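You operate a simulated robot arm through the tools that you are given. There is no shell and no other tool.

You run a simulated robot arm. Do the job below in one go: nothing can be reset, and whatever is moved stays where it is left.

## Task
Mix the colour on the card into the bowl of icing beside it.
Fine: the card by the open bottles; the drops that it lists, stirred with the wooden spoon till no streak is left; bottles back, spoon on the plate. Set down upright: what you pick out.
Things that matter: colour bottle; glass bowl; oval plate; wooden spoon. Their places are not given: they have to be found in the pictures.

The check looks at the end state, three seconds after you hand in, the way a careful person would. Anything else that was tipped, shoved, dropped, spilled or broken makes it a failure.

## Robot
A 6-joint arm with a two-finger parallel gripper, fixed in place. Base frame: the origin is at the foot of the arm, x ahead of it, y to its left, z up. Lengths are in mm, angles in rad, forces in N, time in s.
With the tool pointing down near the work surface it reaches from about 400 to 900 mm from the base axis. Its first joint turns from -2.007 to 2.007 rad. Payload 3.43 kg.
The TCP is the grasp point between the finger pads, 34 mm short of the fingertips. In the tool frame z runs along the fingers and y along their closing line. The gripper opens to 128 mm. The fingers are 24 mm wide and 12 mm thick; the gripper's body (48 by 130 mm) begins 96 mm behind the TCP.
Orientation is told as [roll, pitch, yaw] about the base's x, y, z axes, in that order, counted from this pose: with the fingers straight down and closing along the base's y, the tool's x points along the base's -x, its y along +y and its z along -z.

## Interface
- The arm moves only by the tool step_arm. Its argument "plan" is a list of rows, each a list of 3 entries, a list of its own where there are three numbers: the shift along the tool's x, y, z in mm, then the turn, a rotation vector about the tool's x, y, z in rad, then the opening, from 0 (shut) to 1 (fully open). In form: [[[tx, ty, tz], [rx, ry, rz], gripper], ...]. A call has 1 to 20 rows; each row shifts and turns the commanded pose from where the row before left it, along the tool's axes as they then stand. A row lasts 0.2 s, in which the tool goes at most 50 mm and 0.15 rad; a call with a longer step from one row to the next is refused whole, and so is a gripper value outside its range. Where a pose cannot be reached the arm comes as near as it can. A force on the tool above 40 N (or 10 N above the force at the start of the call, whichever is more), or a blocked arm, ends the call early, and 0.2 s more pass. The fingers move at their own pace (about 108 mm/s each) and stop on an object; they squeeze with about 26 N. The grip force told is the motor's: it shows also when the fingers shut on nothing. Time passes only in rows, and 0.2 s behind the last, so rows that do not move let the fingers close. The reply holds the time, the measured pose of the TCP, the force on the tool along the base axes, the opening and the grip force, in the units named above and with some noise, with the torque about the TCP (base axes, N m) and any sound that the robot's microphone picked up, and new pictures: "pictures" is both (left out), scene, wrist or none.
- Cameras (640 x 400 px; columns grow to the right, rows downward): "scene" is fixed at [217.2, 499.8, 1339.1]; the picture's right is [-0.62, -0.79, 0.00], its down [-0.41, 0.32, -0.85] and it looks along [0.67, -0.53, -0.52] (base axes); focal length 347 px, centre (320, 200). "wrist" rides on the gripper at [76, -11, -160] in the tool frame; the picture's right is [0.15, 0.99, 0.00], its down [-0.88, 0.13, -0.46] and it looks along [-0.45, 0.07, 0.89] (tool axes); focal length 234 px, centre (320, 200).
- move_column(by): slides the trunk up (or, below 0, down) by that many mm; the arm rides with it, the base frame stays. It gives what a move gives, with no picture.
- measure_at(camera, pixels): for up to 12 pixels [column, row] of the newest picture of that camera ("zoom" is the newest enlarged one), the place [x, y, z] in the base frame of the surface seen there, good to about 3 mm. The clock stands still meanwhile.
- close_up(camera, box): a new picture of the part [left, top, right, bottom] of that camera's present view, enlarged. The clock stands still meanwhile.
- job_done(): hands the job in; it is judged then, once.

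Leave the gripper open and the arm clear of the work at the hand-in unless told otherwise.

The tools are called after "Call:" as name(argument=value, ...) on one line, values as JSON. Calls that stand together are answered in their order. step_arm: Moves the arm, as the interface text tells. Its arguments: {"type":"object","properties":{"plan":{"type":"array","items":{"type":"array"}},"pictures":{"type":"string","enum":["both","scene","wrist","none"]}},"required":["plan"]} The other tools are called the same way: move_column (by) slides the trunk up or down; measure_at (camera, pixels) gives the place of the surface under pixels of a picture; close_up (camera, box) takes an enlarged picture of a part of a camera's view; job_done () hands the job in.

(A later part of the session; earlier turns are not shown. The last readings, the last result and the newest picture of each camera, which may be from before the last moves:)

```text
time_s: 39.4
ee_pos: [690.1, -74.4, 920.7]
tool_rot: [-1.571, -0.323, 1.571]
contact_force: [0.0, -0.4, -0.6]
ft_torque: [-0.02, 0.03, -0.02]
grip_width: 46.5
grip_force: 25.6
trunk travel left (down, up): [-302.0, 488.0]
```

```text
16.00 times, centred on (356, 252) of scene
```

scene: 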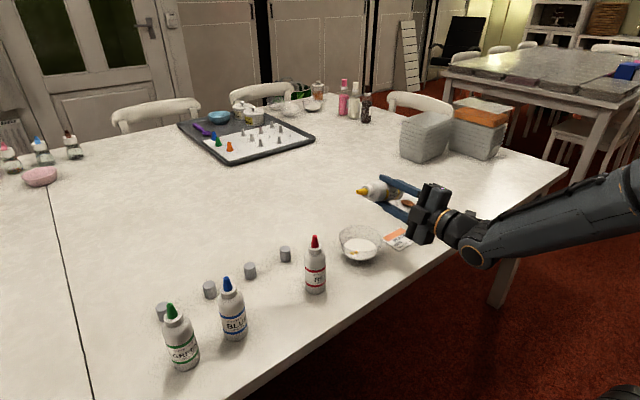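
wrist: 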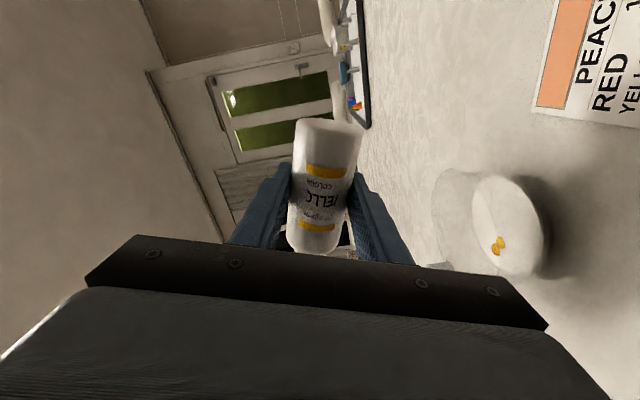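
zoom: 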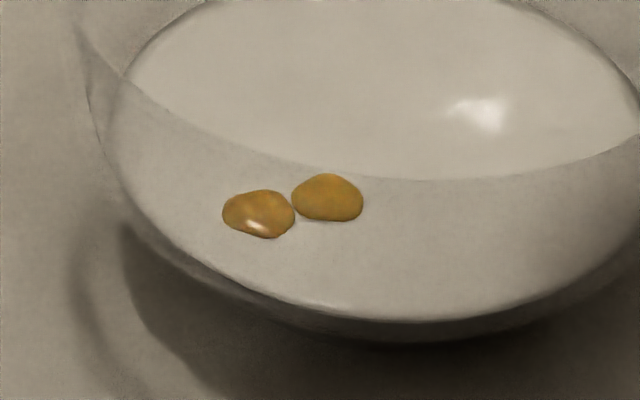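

Exactly two yellow drops, and the nozzle bead has drawn back (the line across one blob is just the glass rim). I roll the yellow bottle upright.

Call:
step_arm(plan=[[[0, 0, 0], [0, 0, 0.14], 0.35], [[0, 0, 0], [0, 0, 0.14], 0.35], [[0, 0, 0], [0, 0, 0.14], 0.35], [[0, 0, 0], [0, 0, 0.14], 0.35], [[0, 0, 0], [0, 0, 0.14], 0.35], [[0, 0, 0], [0, 0, 0.14], 0.35], [[0, 0, 0], [0, 0, 0.14], 0.35], [[0, 0, 0], [0, 0, 0.14], 0.35], [[0, 0, 0], [0, 0, 0.11], 0.35], [[0, 0, 0], [0, 0, 0], 0.35]], pictures="both")

```text
time_s: 41.6
ee_pos: [691.0, -73.8, 919.7]
tool_rot: [-1.544, -1.552, 1.541]
contact_force: [0.1, -0.1, -1.9]
ft_torque: [-0.01, 0.03, 0.0]
grip_width: 46.8
grip_force: 25.9
trunk travel left (down, up): [-302.0, 488.0]
```

scene: 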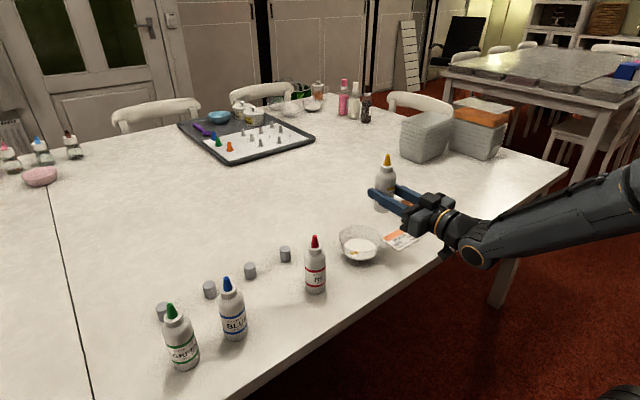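
wrist: 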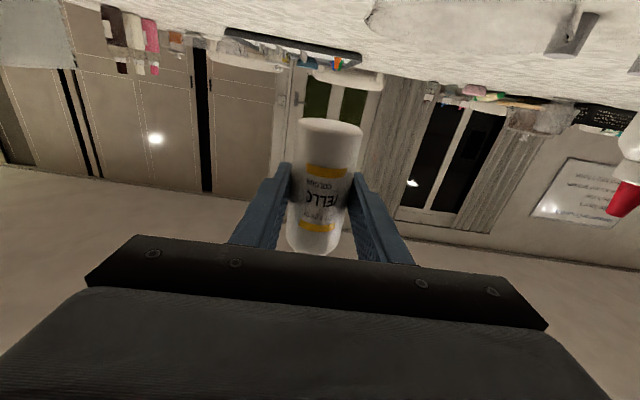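

Upright again (0.02 rad still to undo). I raise the trunk and carry the bottle back over its old spot at (684,250).

Call:
move_column(by=58)

Call:
step_arm(plan=[[[0, 0, 0], [0, 0, 0.02], 0.35], [[0, 25, -1], [0, 0, 0], 0.35], [[0, 25, -1], [0, 0, 0], 0.35], [[0, 25, -1], [0, 0, 0], 0.35], [[0, 25, -1], [0, 0, 0], 0.35], [[0, 25, -1], [0, 0, 0], 0.35], [[0, 25, -1], [0, 0, 0], 0.35], [[0, 25, -1], [0, 0, 0], 0.35], [[0, 25, -1], [0, 0, 0], 0.35], [[0, 25, -1], [0, 0, 0], 0.35], [[0, 25, -2], [0, 0, 0], 0.35], [[0, 25, -2], [0, 0, 0], 0.35], [[0, 25, -2], [0, 0, 0], 0.35], [[0, 24, -1], [0, 0, 0], 0.35], [[0, 0, 0], [0, 0, 0], 0.35]], pictures="both")

```text
time_s: 42.5
ee_pos: [691.2, -74.8, 978.2]
tool_rot: [-1.531, -1.55, 1.53]
contact_force: [-0.5, -0.3, -1.5]
ft_torque: [0.02, 0.0, -0.01]
grip_width: 46.5
grip_force: 26.7
trunk travel left (down, up): [-360.0, 430.0]
```

```text
time_s: 45.8
ee_pos: [674.4, 250.5, 979.3]
tool_rot: [-0.539, -1.572, 0.537]
contact_force: [0.2, 0.5, -0.8]
ft_torque: [-0.03, 0.04, -0.01]
grip_width: 46.6
grip_force: 25.7
trunk travel left (down, up): [-360.0, 430.0]
```

scene: 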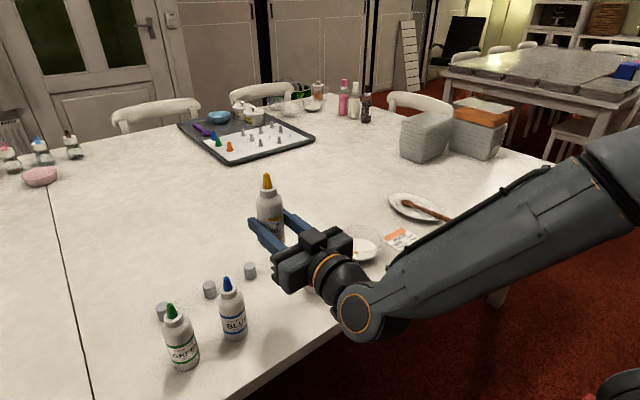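
wrist: 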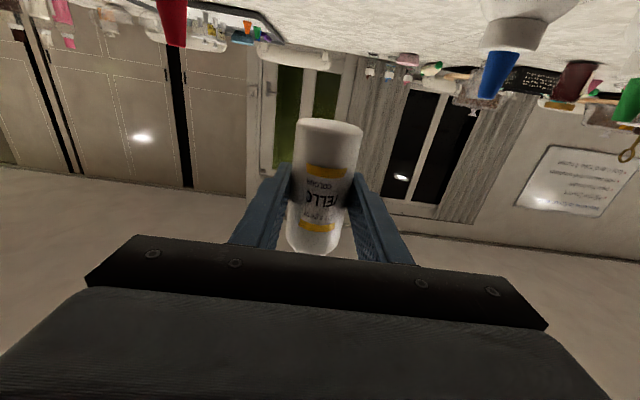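

Above the old spot. I lower the trunk to just above the table, then touch down slowly with the arm.

Call:
move_column(by=-170)

Call:
step_arm(plan=[[[0, 0, 0], [0, 0, 0], 0.35]], pictures="both")

```text
time_s: 47.7
ee_pos: [674.0, 251.0, 808.1]
tool_rot: [2.149, -1.571, -2.148]
contact_force: [0.2, 0.2, -1.6]
ft_torque: [0.0, -0.01, 0.01]
grip_width: 46.4
grip_force: 26.6
trunk travel left (down, up): [-190.0, 600.0]
```

```text
time_s: 48.1
ee_pos: [673.2, 250.0, 807.8]
tool_rot: [-0.493, -1.573, 0.492]
contact_force: [0.0, -0.4, -1.6]
ft_torque: [-0.02, 0.02, 0.02]
grip_width: 46.5
grip_force: 25.7
trunk travel left (down, up): [-190.0, 600.0]
```

scene: 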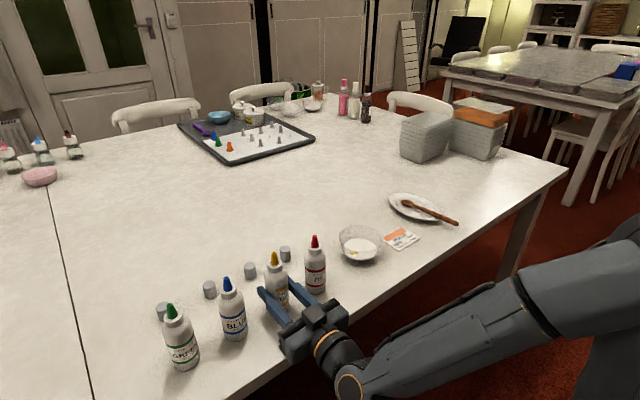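
wrist: 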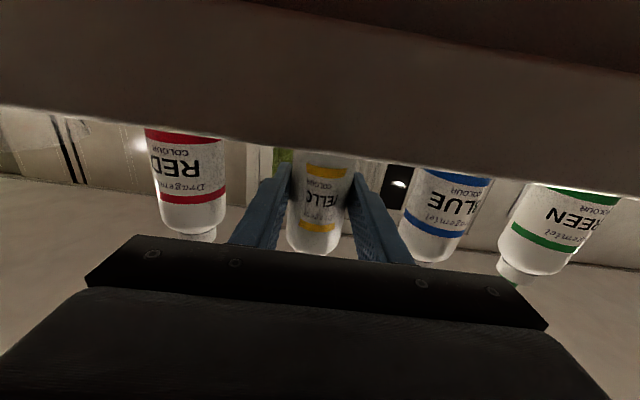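

I lower by 1.5 mm rows and watch the vertical force.

Call:
step_arm(plan=[[[1.5, 0, 0], [0, 0, 0], 0.35], [[1.5, 0, 0], [0, 0, 0], 0.35], [[1.5, 0, 0], [0, 0, 0], 0.35], [[0, 0, 0], [0, 0, 0], 0.35]], pictures="none")

```text
time_s: 49.1
ee_pos: [674.3, 249.6, 802.5]
tool_rot: [-0.677, -1.57, 0.676]
contact_force: [-0.7, -0.3, -2.1]
ft_torque: [0.04, -0.01, 0.01]
grip_width: 46.5
grip_force: 25.6
trunk travel left (down, up): [-190.0, 600.0]
```

Call:
step_arm(plan=[[[1, 0, 0], [0, 0, 0], 0.35], [[0.7, 0, 0], [0, 0, 0], 0.35], [[0, 0, 0], [0, 0, 0], 0.35]], pictures="none")

```text
time_s: 49.9
ee_pos: [673.9, 248.8, 802.3]
tool_rot: [-0.521, -1.569, 0.519]
contact_force: [0.8, 0.5, -1.9]
ft_torque: [-0.02, -0.01, 0.01]
grip_width: 46.5
grip_force: 25.8
trunk travel left (down, up): [-190.0, 600.0]
```

Call:
step_arm(plan=[[[0.8, 0, 0], [0, 0, 0], 0.35], [[0.8, 0, 0], [0, 0, 0], 0.35], [[0, 0, 0], [0, 0, 0], 0.35]], pictures="none")

```text
time_s: 50.7
ee_pos: [675.1, 250.0, 800.5]
tool_rot: [2.684, -1.572, -2.682]
contact_force: [1.1, -0.9, 2.0]
ft_torque: [-0.01, -0.02, -0.01]
grip_width: 46.2
grip_force: 25.8
trunk travel left (down, up): [-190.0, 600.0]
```

The force turned from -1.9 to +2.0 N: the bottle stands on the table. I open the fingers gently and look.

Call:
step_arm(plan=[[[0, 0, 0], [0, 0, 0], 0.36], [[0, 0, 0], [0, 0, 0], 0.38], [[0, 0, 0], [0, 0, 0], 0.42], [[0, 0, 0], [0, 0, 0], 0.5], [[0, 0, 0], [0, 0, 0], 0.6], [[0, 0, 0], [0, 0, 0], 0.6]], pictures="both")

Call:
close_up(camera="scene", box=[220, 230, 348, 310])

```text
time_s: 52.1
ee_pos: [674.2, 250.6, 800.1]
tool_rot: [-0.543, -1.569, 0.541]
contact_force: [0.3, -0.8, -1.1]
ft_torque: [0.02, -0.01, 0.04]
grip_width: 77.0
grip_force: 0.1
trunk travel left (down, up): [-190.0, 600.0]
```

scene: 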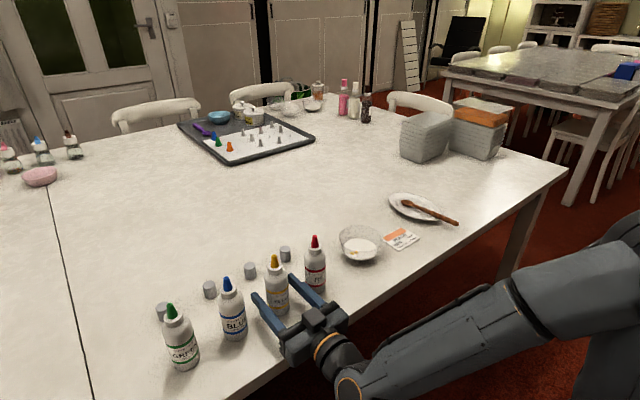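
wrist: 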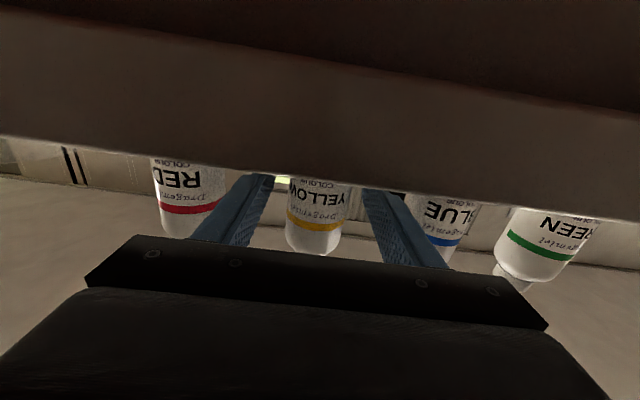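

```text
5.00 times, centred on (284, 270) of scene
```

zoom: 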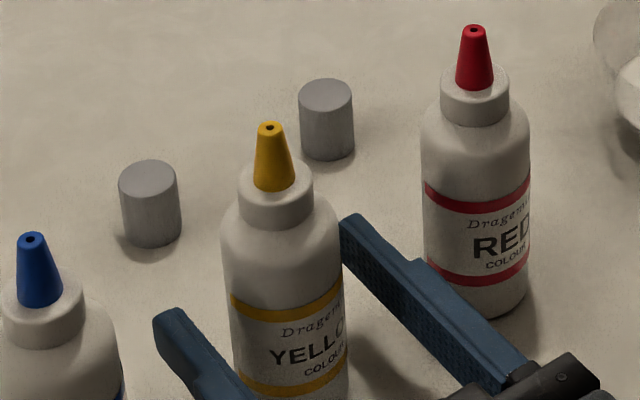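

Yellow stands upright back in its place. I back out to x≈608 and slide over to the red bottle at y≈151.

Call:
step_arm(plan=[[[0, 0, -11], [0, 0, 0], 0.6], [[0, 0, -11], [0, 0, 0], 0.6], [[0, 0, -11], [0, 0, 0], 0.6], [[0, 0, -11], [0, 0, 0], 0.6], [[0, 0, -11], [0, 0, 0], 0.6], [[0, 0, -11], [0, 0, 0], 0.6], [[0, 0, 0], [0, 0, 0], 0.6]], pictures="none")

Call:
step_arm(plan=[[[0, -20, 0], [0, 0, 0], 0.6], [[0, -20, 0], [0, 0, 0], 0.6], [[0, -20, 0], [0, 0, 0], 0.6], [[0, -20, 0], [0, 0, 0], 0.6], [[0, -19, 0], [0, 0, 0], 0.6], [[0, 0, 0], [0, 0, 0], 0.6]], pictures="both")

```text
time_s: 53.7
ee_pos: [607.3, 251.9, 801.8]
tool_rot: [-0.599, -1.572, 0.599]
contact_force: [-0.7, -0.3, -0.3]
ft_torque: [0.01, 0.03, -0.02]
grip_width: 76.8
grip_force: 0.1
trunk travel left (down, up): [-190.0, 600.0]
```

```text
time_s: 55.1
ee_pos: [638.5, 177.8, 818.7]
tool_rot: [-0.185, -1.568, 0.185]
contact_force: [-0.4, 0.0, -0.5]
ft_torque: [-0.03, 0.01, -0.03]
grip_width: 76.7
grip_force: 0.1
out of reach, approached as far as the arm can: row 2, 3, 4, 5
trunk travel left (down, up): [-190.0, 600.0]
```

scene: 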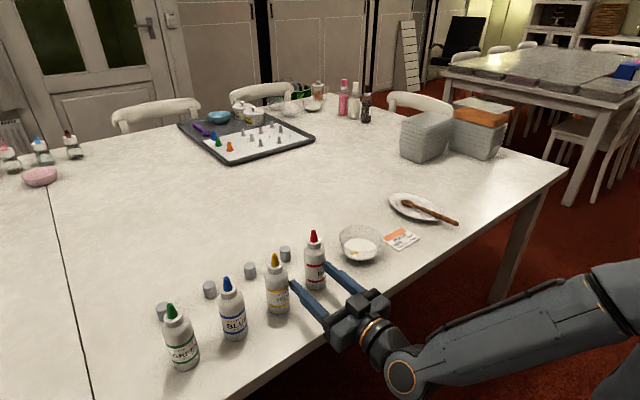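
wrist: 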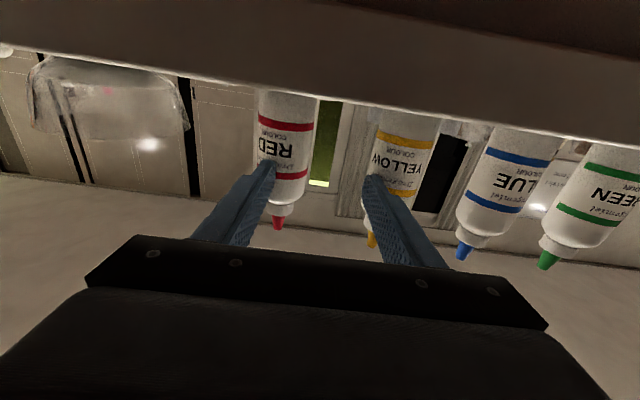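

The arm could not hold x≈608 near y=151 and drifted forward to (638,178,819). The left finger is very close to the red bottle, so I check closely before moving anything.

Call:
close_up(camera="scene", box=[260, 230, 372, 300])

Call:
close_up(camera="wrist", box=[200, 80, 440, 230])

Call:
measure_at(camera="scene", pixels=[[314, 235], [315, 250], [314, 275], [315, 288], [328, 264], [295, 282], [330, 266]])

```text
5.71 times, centred on (316, 265) of scene
```

zoom: 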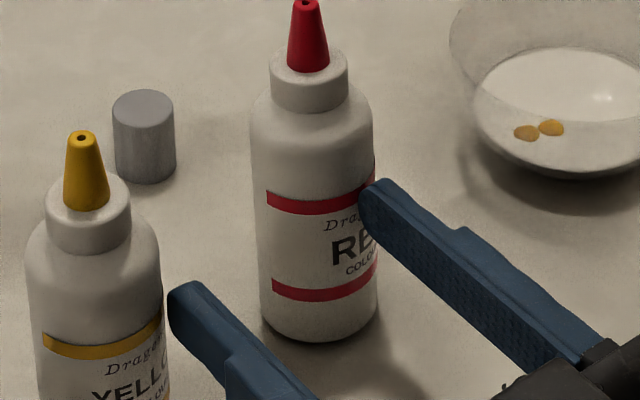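

```text
2.67 times, centred on (320, 155) of wrist
```

zoom: 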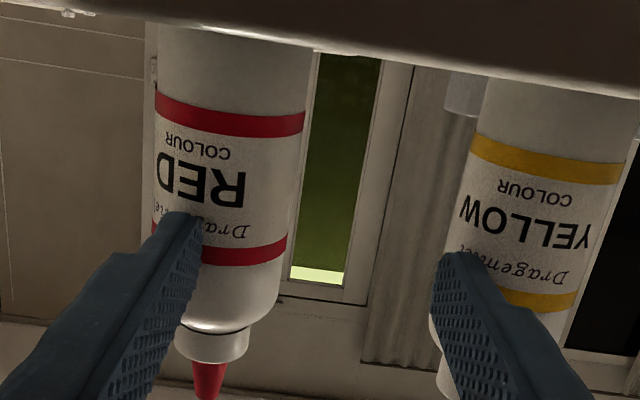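

```text
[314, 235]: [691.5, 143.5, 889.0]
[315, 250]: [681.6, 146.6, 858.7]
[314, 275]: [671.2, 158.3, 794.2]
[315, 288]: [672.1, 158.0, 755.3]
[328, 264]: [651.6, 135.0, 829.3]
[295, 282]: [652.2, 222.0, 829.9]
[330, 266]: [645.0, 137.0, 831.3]
```

The red bottle was nudged about 10 mm (tip now near (692,143)) but stands upright; I'll set it back on its original spot (684,151) after use. A straight trunk raise lifts the fingers away without sideways motion.

Call:
move_column(by=115)

Call:
step_arm(plan=[[[0, 0, 0], [0, 0, 0], 0.6]], pictures="both")

```text
time_s: 56.5
ee_pos: [638.0, 177.2, 935.2]
tool_rot: [0.035, -1.571, -0.034]
contact_force: [0.7, -0.6, 0.4]
ft_torque: [0.03, 0.02, 0.0]
grip_width: 76.9
grip_force: 0.0
trunk travel left (down, up): [-305.0, 485.0]
```

```text
time_s: 56.9
ee_pos: [637.8, 178.9, 934.7]
tool_rot: [-0.34, -1.571, 0.341]
contact_force: [-0.3, 0.3, -0.1]
ft_torque: [0.0, 0.0, 0.0]
grip_width: 76.7
grip_force: 0.1
trunk travel left (down, up): [-305.0, 485.0]
```

scene: 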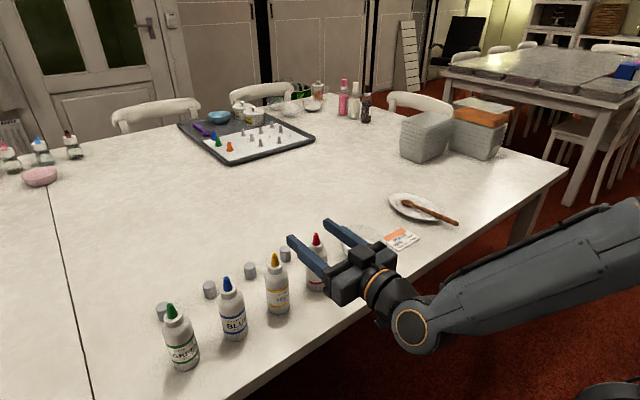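
wrist: 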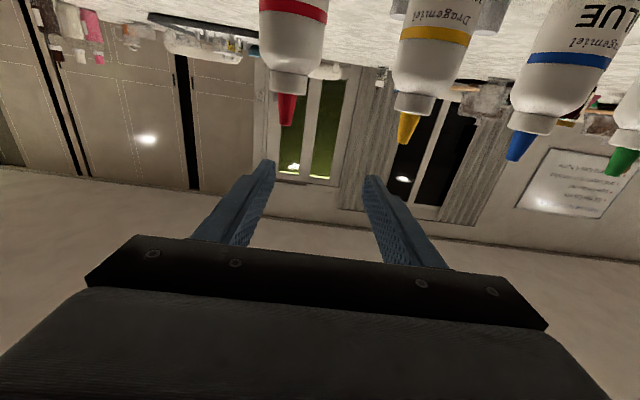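

Call:
measure_at(camera="wrist", pixels=[[287, 124], [288, 105], [290, 82], [293, 45], [265, 45], [322, 45], [404, 142], [420, 60]])

Call:
measure_at(camera="scene", pixels=[[316, 235], [316, 240], [317, 250], [274, 257], [275, 262], [278, 290]])

Call:
close_up(camera="scene", box=[240, 215, 368, 295])

```text
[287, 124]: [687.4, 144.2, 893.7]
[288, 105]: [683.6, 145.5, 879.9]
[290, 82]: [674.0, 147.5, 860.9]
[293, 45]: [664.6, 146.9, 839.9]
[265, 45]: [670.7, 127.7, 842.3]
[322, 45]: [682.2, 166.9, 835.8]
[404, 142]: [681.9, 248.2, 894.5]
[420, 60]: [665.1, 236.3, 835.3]
```

```text
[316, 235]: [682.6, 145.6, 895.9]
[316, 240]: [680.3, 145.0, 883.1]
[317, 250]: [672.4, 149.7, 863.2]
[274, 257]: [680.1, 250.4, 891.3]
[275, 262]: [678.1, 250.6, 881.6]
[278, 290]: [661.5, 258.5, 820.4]
```

```text
5.00 times, centred on (304, 255) of scene
```

zoom: 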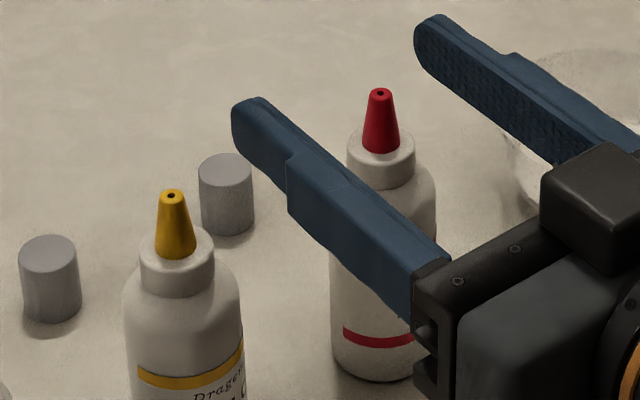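

The red bottle stands upright with its axis now at about (685,146), some 5 mm from its original spot. I position the fingers above it at x≈676, y≈146 and then lower straight down around it.

Call:
step_arm(plan=[[[0, -8.5, 9.5], [0, 0, 0], 0.6], [[0, -8.5, 9.5], [0, 0, 0], 0.6], [[0, -8, 9.5], [0, 0, 0], 0.6], [[0, -8, 9.5], [0, 0, 0], 0.6], [[0, 0, 0], [0, 0, 0], 0.6]], pictures="both")

```text
time_s: 58.1
ee_pos: [675.7, 146.0, 936.6]
tool_rot: [0.02, -1.571, -0.02]
contact_force: [-0.1, 0.0, -0.5]
ft_torque: [0.0, 0.0, -0.02]
grip_width: 76.8
grip_force: 0.1
trunk travel left (down, up): [-305.0, 485.0]
```

scene: 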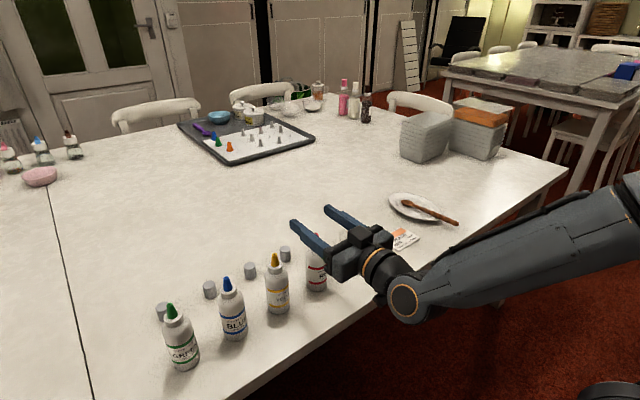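
wrist: 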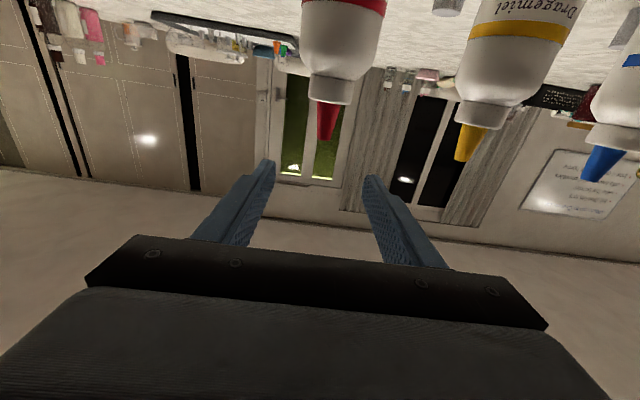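

Red's nozzle is centred between the fingers. I lower the trunk 135 mm around the bottle.

Call:
move_column(by=-135)

Call:
step_arm(plan=[[[0, 0, 0], [0, 0, 0], 0.5]], pictures="both")

Call:
close_up(camera="scene", box=[260, 220, 372, 290])

```text
time_s: 59.8
ee_pos: [676.7, 146.3, 799.8]
tool_rot: [-0.432, -1.571, 0.434]
contact_force: [-0.2, -0.1, 0.0]
ft_torque: [-0.02, 0.01, -0.01]
grip_width: 76.8
grip_force: 0.0
trunk travel left (down, up): [-170.0, 620.0]
```

```text
time_s: 60.2
ee_pos: [675.6, 145.3, 799.1]
tool_rot: [-0.442, -1.571, 0.443]
contact_force: [0.3, 0.3, -0.3]
ft_torque: [0.01, 0.01, 0.01]
grip_width: 64.4
grip_force: 0.0
trunk travel left (down, up): [-170.0, 620.0]
```

scene: 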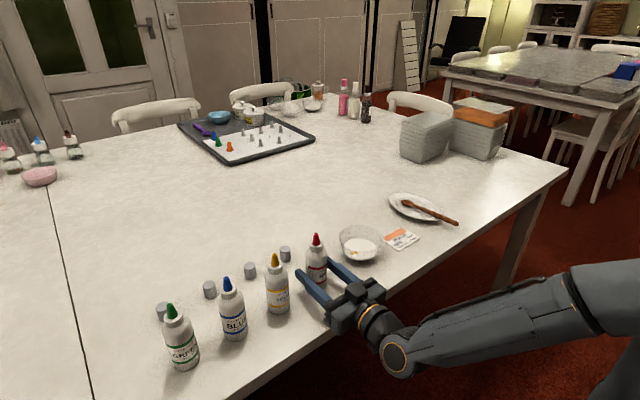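
wrist: 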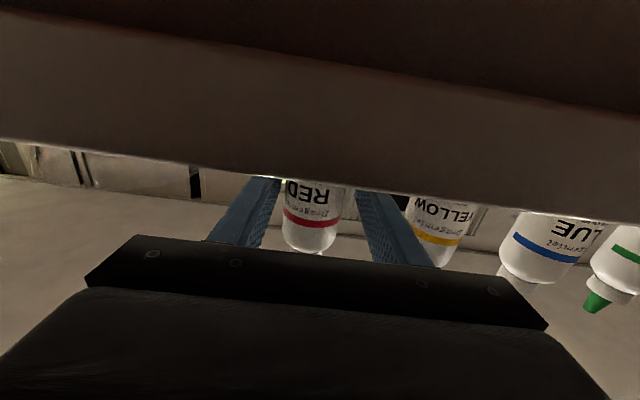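

```text
5.71 times, centred on (316, 255) of scene
```

zoom: 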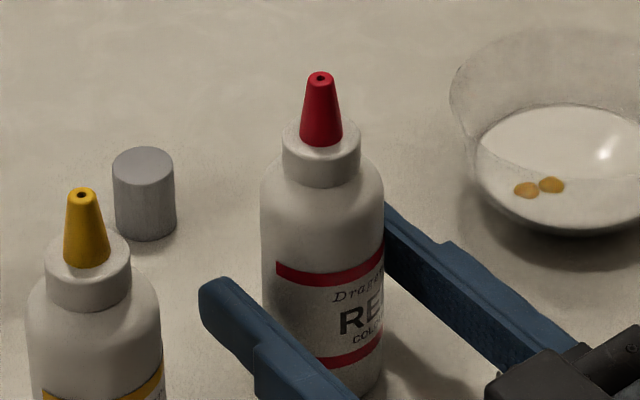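

The bottle is between the fingers. I close to a firm grip.

Call:
step_arm(plan=[[[0, 0, 0], [0, 0, 0], 0.44], [[0, 0, 0], [0, 0, 0], 0.4], [[0, 0, 0], [0, 0, 0], 0.37], [[0, 0, 0], [0, 0, 0], 0.35], [[0, 0, 0], [0, 0, 0], 0.35], [[0, 0, 0], [0, 0, 0], 0.35]], pictures="none")

Call:
step_arm(plan=[[[-5, 0, 0], [0, 0, 0], 0.35], [[-10, 0, 0], [0, 0, 0], 0.35], [[0, 0, 0], [0, 0, 0], 0.35]], pictures="both")

```text
time_s: 61.6
ee_pos: [676.0, 146.1, 799.0]
tool_rot: [-0.367, -1.572, 0.368]
contact_force: [-0.5, -0.2, 0.1]
ft_torque: [-0.06, -0.03, -0.03]
grip_width: 46.8
grip_force: 26.1
trunk travel left (down, up): [-170.0, 620.0]
```

```text
time_s: 62.4
ee_pos: [674.5, 145.2, 816.3]
tool_rot: [-0.95, -1.57, 0.95]
contact_force: [-0.1, 0.7, -1.0]
ft_torque: [0.02, 0.05, -0.04]
grip_width: 46.8
grip_force: 26.1
trunk travel left (down, up): [-170.0, 620.0]
```

scene: 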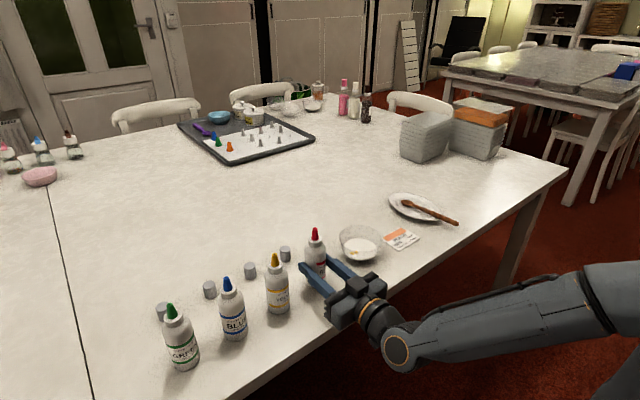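
wrist: 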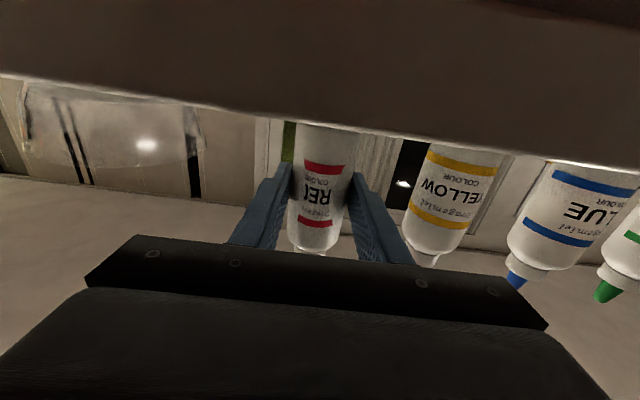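

Red lifts firmly. I raise the trunk 105 mm and carry it over the bowl to y≈-76, the same pouring place as before.

Call:
move_column(by=105)

Call:
step_arm(plan=[[[0, -25, 2], [0, 0, 0], 0.35], [[0, -25, 2], [0, 0, 0], 0.35], [[0, -25, 2], [0, 0, 0], 0.35], [[0, -25, 2], [0, 0, 0], 0.35], [[0, -25, 2], [0, 0, 0], 0.35], [[0, -25, 2], [0, 0, 0], 0.35], [[0, -25, 2], [0, 0, 0], 0.35], [[0, -25, 2], [0, 0, 0], 0.35], [[0, -20, 0], [0, 0, 0], 0.35], [[0, 0, 0], [0, 0, 0], 0.35]], pictures="scene")

```text
time_s: 63.7
ee_pos: [676.2, 146.2, 919.7]
tool_rot: [-0.318, -1.569, 0.318]
contact_force: [-0.6, 0.5, -0.1]
ft_torque: [0.01, 0.02, -0.01]
grip_width: 46.8
grip_force: 26.0
trunk travel left (down, up): [-275.0, 515.0]
```

```text
time_s: 65.9
ee_pos: [691.6, -74.2, 919.6]
tool_rot: [-0.74, -1.571, 0.741]
contact_force: [-0.7, 1.7, -1.9]
ft_torque: [0.03, 0.0, -0.04]
grip_width: 46.7
grip_force: 25.7
trunk travel left (down, up): [-275.0, 515.0]
```

scene: 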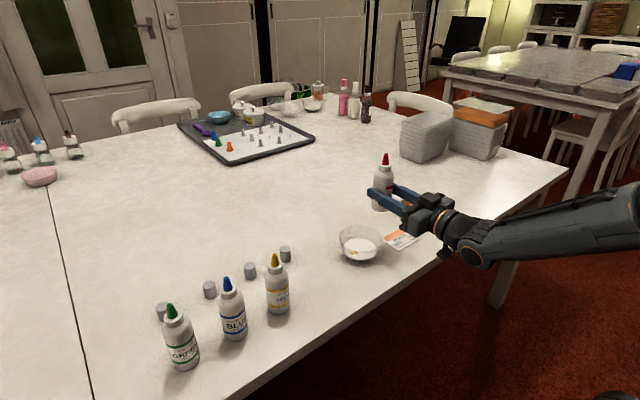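

I roll the red bottle to about 96° (just past horizontal) and check.

Call:
step_arm(plan=[[[0, 0, 0], [0, 0, -0.14], 0.35], [[0, 0, 0], [0, 0, -0.14], 0.35], [[0, 0, 0], [0, 0, -0.14], 0.35], [[0, 0, 0], [0, 0, -0.14], 0.35], [[0, 0, 0], [0, 0, -0.14], 0.35], [[0, 0, 0], [0, 0, -0.14], 0.35], [[0, 0, 0], [0, 0, -0.14], 0.35], [[0, 0, 0], [0, 0, -0.14], 0.35], [[0, 0, 0], [0, 0, -0.14], 0.35], [[0, 0, 0], [0, 0, -0.14], 0.35], [[0, 0, 0], [0, 0, -0.14], 0.35], [[0, 0, 0], [0, 0, -0.14], 0.35]], pictures="scene")

Call:
close_up(camera="scene", box=[320, 195, 416, 255])

```text
time_s: 68.5
ee_pos: [692.3, -72.9, 919.9]
tool_rot: [-1.57, 0.112, 1.571]
contact_force: [-0.5, 0.5, -1.5]
ft_torque: [-0.03, -0.01, -0.01]
grip_width: 46.9
grip_force: 25.6
trunk travel left (down, up): [-275.0, 515.0]
```

scene: 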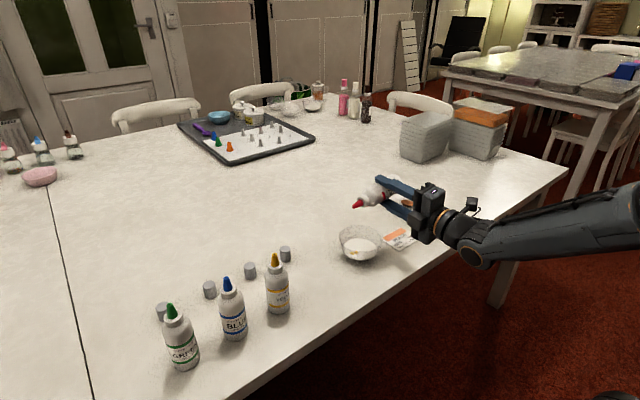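

```text
6.67 times, centred on (368, 225) of scene
```

zoom: 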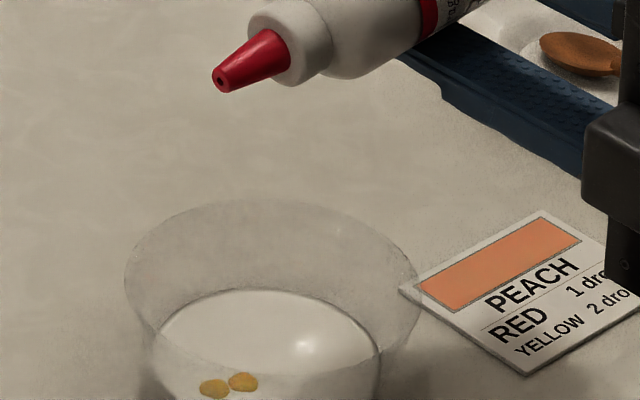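

No drop yet. I check the tip's place above the icing before going on.

Call:
measure_at(camera="zoom", pixels=[[220, 82], [235, 72], [215, 388], [243, 382]])

```text
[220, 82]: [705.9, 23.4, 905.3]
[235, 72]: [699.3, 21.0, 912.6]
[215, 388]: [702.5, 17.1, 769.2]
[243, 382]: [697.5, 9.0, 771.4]
```

The tip is at about (703,22,908). I shift 8 mm toward the bowl's centre and make a first brief dip to about 112°, coming straight back with eased grip.

Call:
step_arm(plan=[[[8, 0.9, 0], [0, 0, -0.14], 0.35], [[0, 0, 0], [0, 0, -0.14], 0.35], [[0, 0, 0], [0, 0, 0.14], 0.361], [[0, 0, 0], [0, 0, 0.14], 0.361]], pictures="scene")

Call:
close_up(camera="scene", box=[320, 200, 416, 260])

```text
time_s: 69.5
ee_pos: [692.1, -81.3, 920.0]
tool_rot: [-1.571, 0.108, 1.572]
contact_force: [-1.4, -0.5, -1.1]
ft_torque: [-0.01, 0.03, -0.02]
grip_width: 47.1
grip_force: 0.1
trunk travel left (down, up): [-275.0, 515.0]
```

scene: 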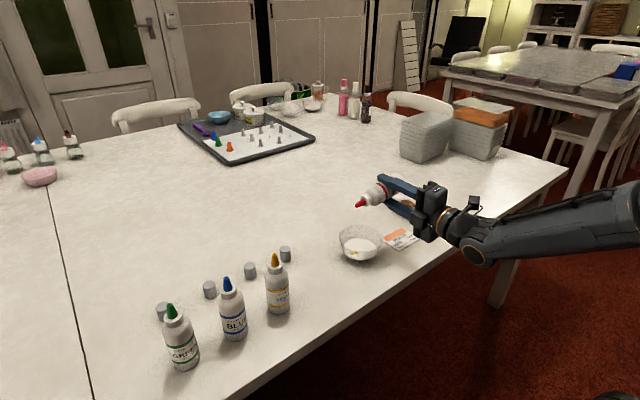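

```text
6.67 times, centred on (368, 230) of scene
```

zoom: 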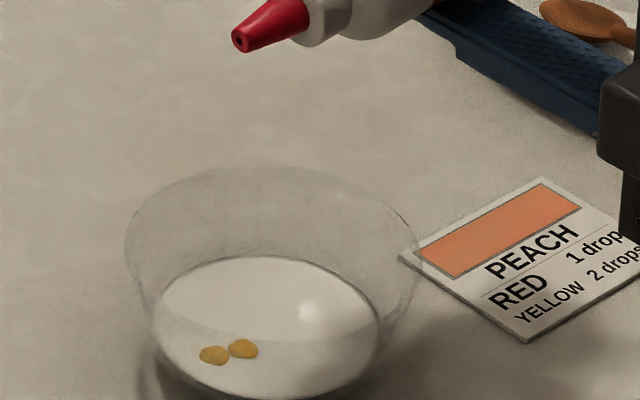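

No red drop from the short dip. I grip firmly again and dip slightly longer, to about 116°, then come straight back.

Call:
step_arm(plan=[[[0, 0, 0], [0, 0, -0.14], 0.35], [[0, 0, 0], [0, 0, -0.14], 0.35], [[0, 0, 0], [0, 0, -0.07], 0.35], [[0, 0, 0], [0, 0, 0.15], 0.361], [[0, 0, 0], [0, 0, 0.15], 0.361], [[0, 0, 0], [0, 0, 0.05], 0.35]], pictures="scene")

Call:
close_up(camera="scene", box=[320, 200, 416, 260])

```text
time_s: 70.9
ee_pos: [691.4, -80.4, 920.1]
tool_rot: [-1.572, 0.108, 1.573]
contact_force: [0.1, 0.1, 0.2]
ft_torque: [0.0, 0.0, 0.0]
grip_width: 46.4
grip_force: 26.0
trunk travel left (down, up): [-275.0, 515.0]
```

scene: 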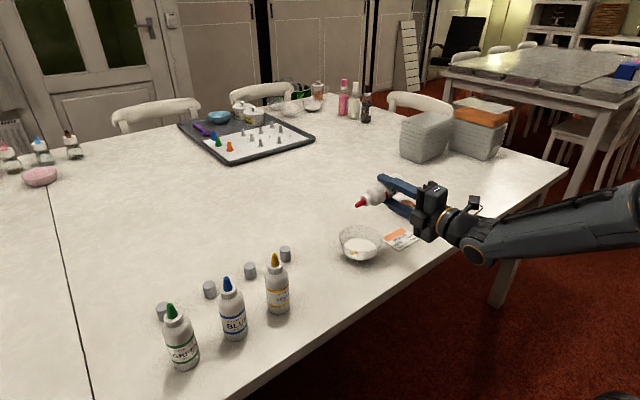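

```text
6.67 times, centred on (368, 230) of scene
```

zoom: 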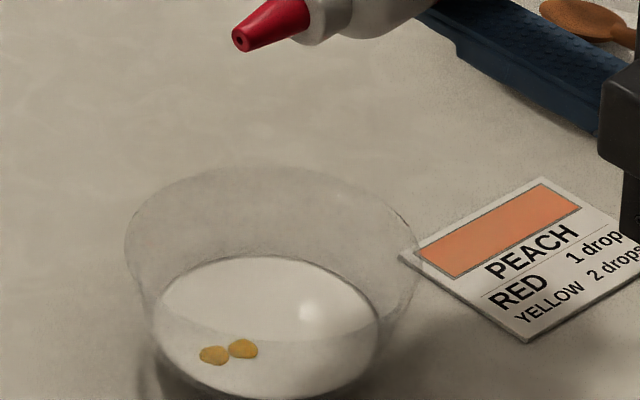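

Still none. The next dip goes to 120° and comes straight back.

Call:
step_arm(plan=[[[0, 0, 0], [0, 0, -0.14], 0.35], [[0, 0, 0], [0, 0, -0.14], 0.35], [[0, 0, 0], [0, 0, -0.14], 0.35], [[0, 0, 0], [0, 0, 0.15], 0.361], [[0, 0, 0], [0, 0, 0.15], 0.361], [[0, 0, 0], [0, 0, 0.12], 0.35]], pictures="scene")

Call:
close_up(camera="scene", box=[320, 200, 416, 260])

```text
time_s: 72.3
ee_pos: [692.6, -82.4, 920.1]
tool_rot: [-1.573, 0.108, 1.572]
contact_force: [0.7, 0.4, -0.1]
ft_torque: [-0.04, 0.01, 0.0]
grip_width: 46.5
grip_force: 25.8
trunk travel left (down, up): [-275.0, 515.0]
```

scene: 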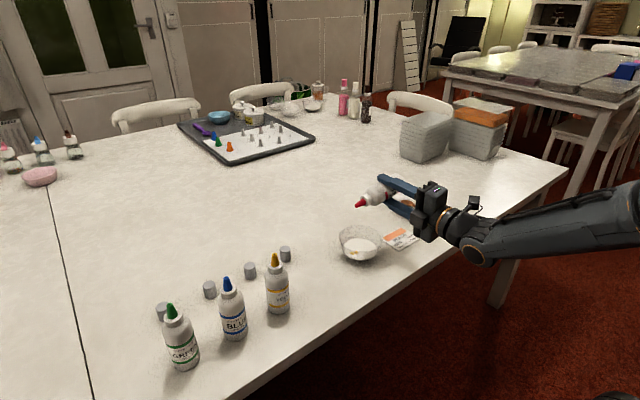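

```text
6.67 times, centred on (368, 230) of scene
```

zoom: 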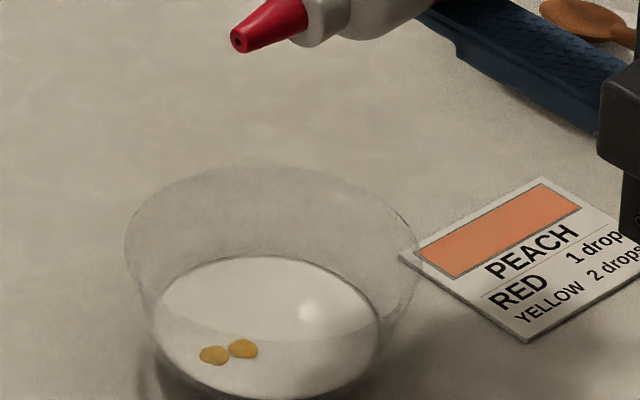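

No drop yet. Next dip: 120° with one further firm row while starting back.

Call:
step_arm(plan=[[[0, 0, 0], [0, 0, -0.14], 0.35], [[0, 0, 0], [0, 0, -0.14], 0.35], [[0, 0, 0], [0, 0, -0.14], 0.35], [[0, 0, 0], [0, 0, 0.06], 0.35], [[0, 0, 0], [0, 0, 0.15], 0.361], [[0, 0, 0], [0, 0, 0.15], 0.361], [[0, 0, 0], [0, 0, 0.06], 0.35]], pictures="scene")

Call:
close_up(camera="scene", box=[320, 200, 416, 260])

```text
time_s: 73.9
ee_pos: [692.5, -82.4, 919.1]
tool_rot: [-1.572, 0.108, 1.57]
contact_force: [0.2, -0.9, 0.2]
ft_torque: [-0.01, 0.04, -0.01]
grip_width: 46.4
grip_force: 26.1
trunk travel left (down, up): [-275.0, 515.0]
```

scene: 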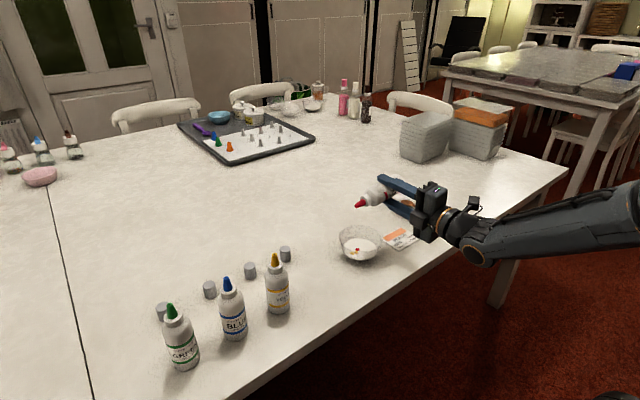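

```text
6.67 times, centred on (368, 230) of scene
```

zoom: 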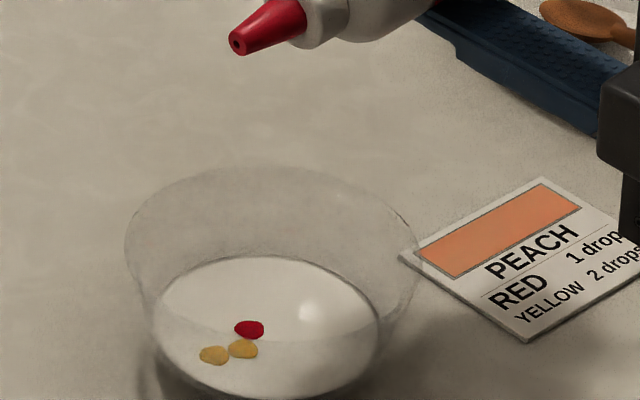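

One red drop has landed at zoom (249,329). I roll the bottle upright now.

Call:
step_arm(plan=[[[0, 0, 0], [0, 0, 0.14], 0.35], [[0, 0, 0], [0, 0, 0.14], 0.35], [[0, 0, 0], [0, 0, 0.14], 0.35], [[0, 0, 0], [0, 0, 0.14], 0.35], [[0, 0, 0], [0, 0, 0.14], 0.35], [[0, 0, 0], [0, 0, 0.14], 0.35], [[0, 0, 0], [0, 0, 0.14], 0.35], [[0, 0, 0], [0, 0, 0.14], 0.35], [[0, 0, 0], [0, 0, 0.14], 0.35], [[0, 0, 0], [0, 0, 0.14], 0.35], [[0, 0, 0], [0, 0, 0.14], 0.35], [[0, 0, 0], [0, 0, 0.14], 0.35], [[0, 0, 0], [0, 0, 0], 0.35]], pictures="both")

Call:
close_up(camera="scene", box=[336, 235, 384, 265])

Call:
close_up(camera="scene", box=[352, 145, 432, 195])

```text
time_s: 76.7
ee_pos: [692.9, -82.1, 921.2]
tool_rot: [1.159, -1.57, -1.159]
contact_force: [-0.3, 0.5, -1.6]
ft_torque: [0.01, -0.01, 0.0]
grip_width: 46.2
grip_force: 26.3
trunk travel left (down, up): [-275.0, 515.0]
```

scene: 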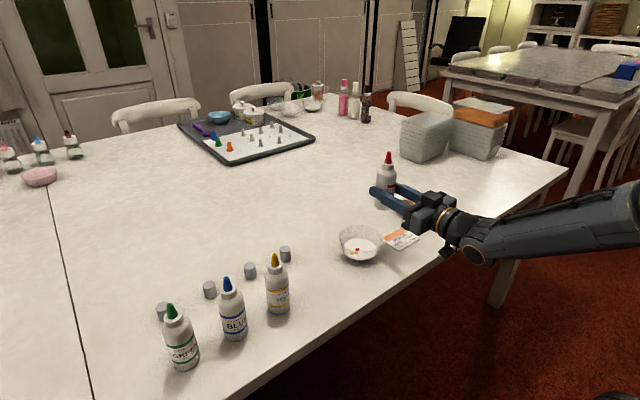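
wrist: 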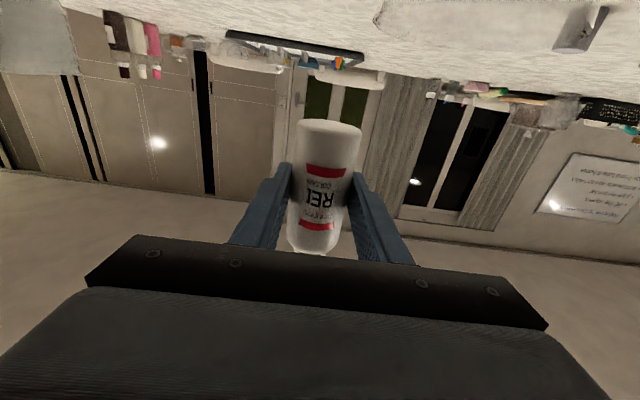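

```text
13.33 times, centred on (360, 250) of scene
```

zoom: 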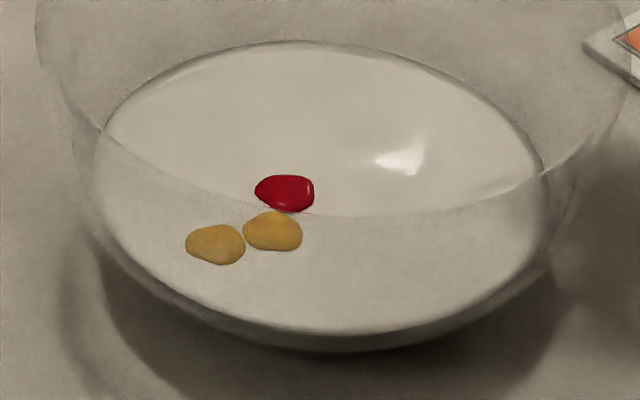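

```text
8.00 times, centred on (392, 170) of scene
```

zoom: 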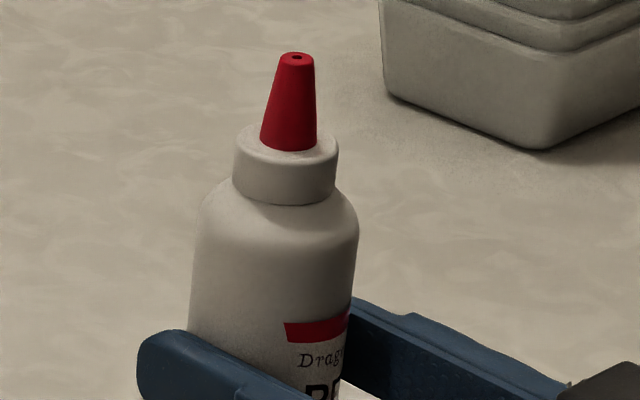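

Two yellow and one red drop exactly. I measure the red nozzle to see whether the bottle slid in the grip.

Call:
measure_at(camera="zoom", pixels=[[296, 62], [290, 120], [280, 250], [270, 290]])

```text
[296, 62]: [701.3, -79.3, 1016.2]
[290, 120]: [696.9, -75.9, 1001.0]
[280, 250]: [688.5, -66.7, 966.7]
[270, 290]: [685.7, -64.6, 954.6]
```

No slip; the axis is 8 mm ahead of the TCP. I carry red back so its axis comes to the original (684,150.5), i.e. TCP (676,151).

Call:
step_arm(plan=[[[0, 25, -2], [0, 0, 0], 0.35], [[0, 25, -2], [0, 0, 0], 0.35], [[0, 25, -2], [0, 0, 0], 0.35], [[0, 25, -2], [0, 0, 0], 0.35], [[0, 25, -2], [0, 0, 0], 0.35], [[0, 25, -2], [0, 0, 0], 0.35], [[0, 25, -2], [0, 0, 0], 0.35], [[0, 25, -2], [0, 0, 0], 0.35], [[0, 25, 0], [0, 0, 0], 0.35], [[0, 8, 0], [0, 0, 0], 0.35], [[0, 0, 0], [0, 0, 0], 0.35]], pictures="scene")

```text
time_s: 79.1
ee_pos: [675.2, 150.9, 920.7]
tool_rot: [-1.058, -1.571, 1.058]
contact_force: [-0.5, 0.0, -0.1]
ft_torque: [-0.01, 0.04, -0.01]
grip_width: 46.3
grip_force: 26.2
trunk travel left (down, up): [-275.0, 515.0]
```

scene: 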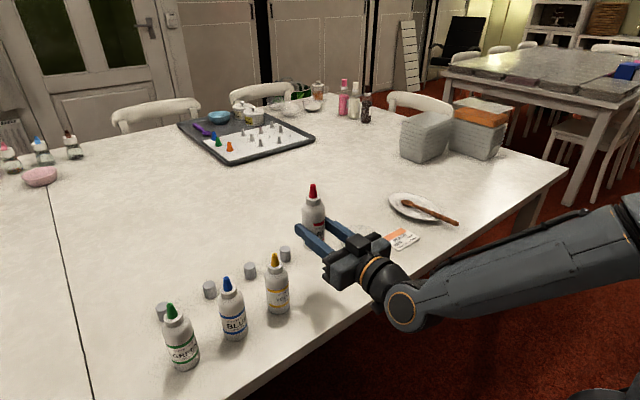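

Above the spot. I lower the trunk by 116 mm (to z≈805) and then touch down slowly.

Call:
move_column(by=-116)

Call:
step_arm(plan=[[[1.2, 0, 0], [0, 0, 0], 0.35], [[1, 0, 0], [0, 0, 0], 0.35], [[0, 0, 0], [0, 0, 0], 0.35]], pictures="none")

```text
time_s: 80.6
ee_pos: [676.5, 150.8, 804.9]
tool_rot: [-0.58, -1.571, 0.578]
contact_force: [-0.5, 0.2, -1.4]
ft_torque: [-0.03, 0.05, -0.02]
grip_width: 46.8
grip_force: 25.8
trunk travel left (down, up): [-159.0, 631.0]
```

```text
time_s: 81.4
ee_pos: [675.5, 151.4, 801.7]
tool_rot: [-0.695, -1.57, 0.694]
contact_force: [-0.4, -0.3, -1.4]
ft_torque: [-0.03, 0.05, 0.0]
grip_width: 46.3
grip_force: 26.2
trunk travel left (down, up): [-159.0, 631.0]
```

Call:
step_arm(plan=[[[1, 0, 0], [0, 0, 0], 0.35], [[0.8, 0, 0], [0, 0, 0], 0.35], [[0, 0, 0], [0, 0, 0], 0.35]], pictures="none")

```text
time_s: 82.2
ee_pos: [675.9, 150.5, 800.1]
tool_rot: [-0.853, -1.571, 0.851]
contact_force: [-0.1, -0.2, -1.6]
ft_torque: [-0.01, 0.01, 0.01]
grip_width: 46.6
grip_force: 26.2
trunk travel left (down, up): [-159.0, 631.0]
```

Call:
step_arm(plan=[[[0.7, 0, 0], [0, 0, 0], 0.35], [[0.7, 0, 0], [0, 0, 0], 0.35], [[0, 0, 0], [0, 0, 0], 0.35]], pictures="none")

```text
time_s: 83.0
ee_pos: [676.6, 151.5, 800.4]
tool_rot: [-3.125, -1.569, 3.125]
contact_force: [1.3, 0.7, 5.3]
ft_torque: [0.02, -0.09, 0.01]
grip_width: 46.6
grip_force: 25.9
trunk travel left (down, up): [-159.0, 631.0]
```

Contact is felt (+5.3 N). I ease up slightly and open the fingers.

Call:
step_arm(plan=[[[-0.4, 0, 0], [0, 0, 0], 0.36], [[0, 0, 0], [0, 0, 0], 0.38], [[0, 0, 0], [0, 0, 0], 0.42], [[0, 0, 0], [0, 0, 0], 0.5], [[0, 0, 0], [0, 0, 0], 0.6], [[0, 0, 0], [0, 0, 0], 0.6]], pictures="both")

Call:
close_up(camera="scene", box=[260, 220, 372, 290])

```text
time_s: 84.4
ee_pos: [675.1, 150.5, 799.5]
tool_rot: [-0.763, -1.571, 0.763]
contact_force: [0.3, -0.6, -0.1]
ft_torque: [0.03, 0.0, 0.0]
grip_width: 76.8
grip_force: 0.1
trunk travel left (down, up): [-159.0, 631.0]
```

scene: 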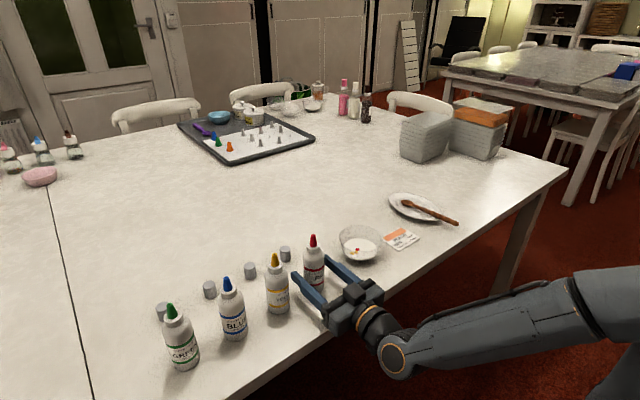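
wrist: 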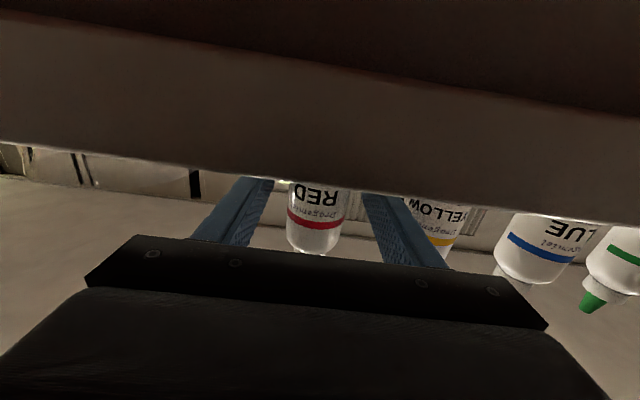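

```text
5.71 times, centred on (316, 255) of scene
```

zoom: 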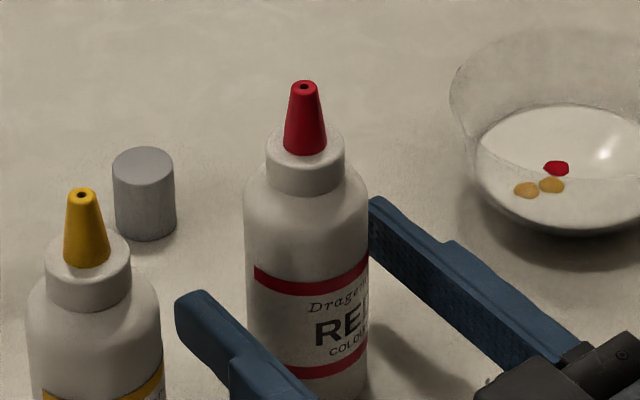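

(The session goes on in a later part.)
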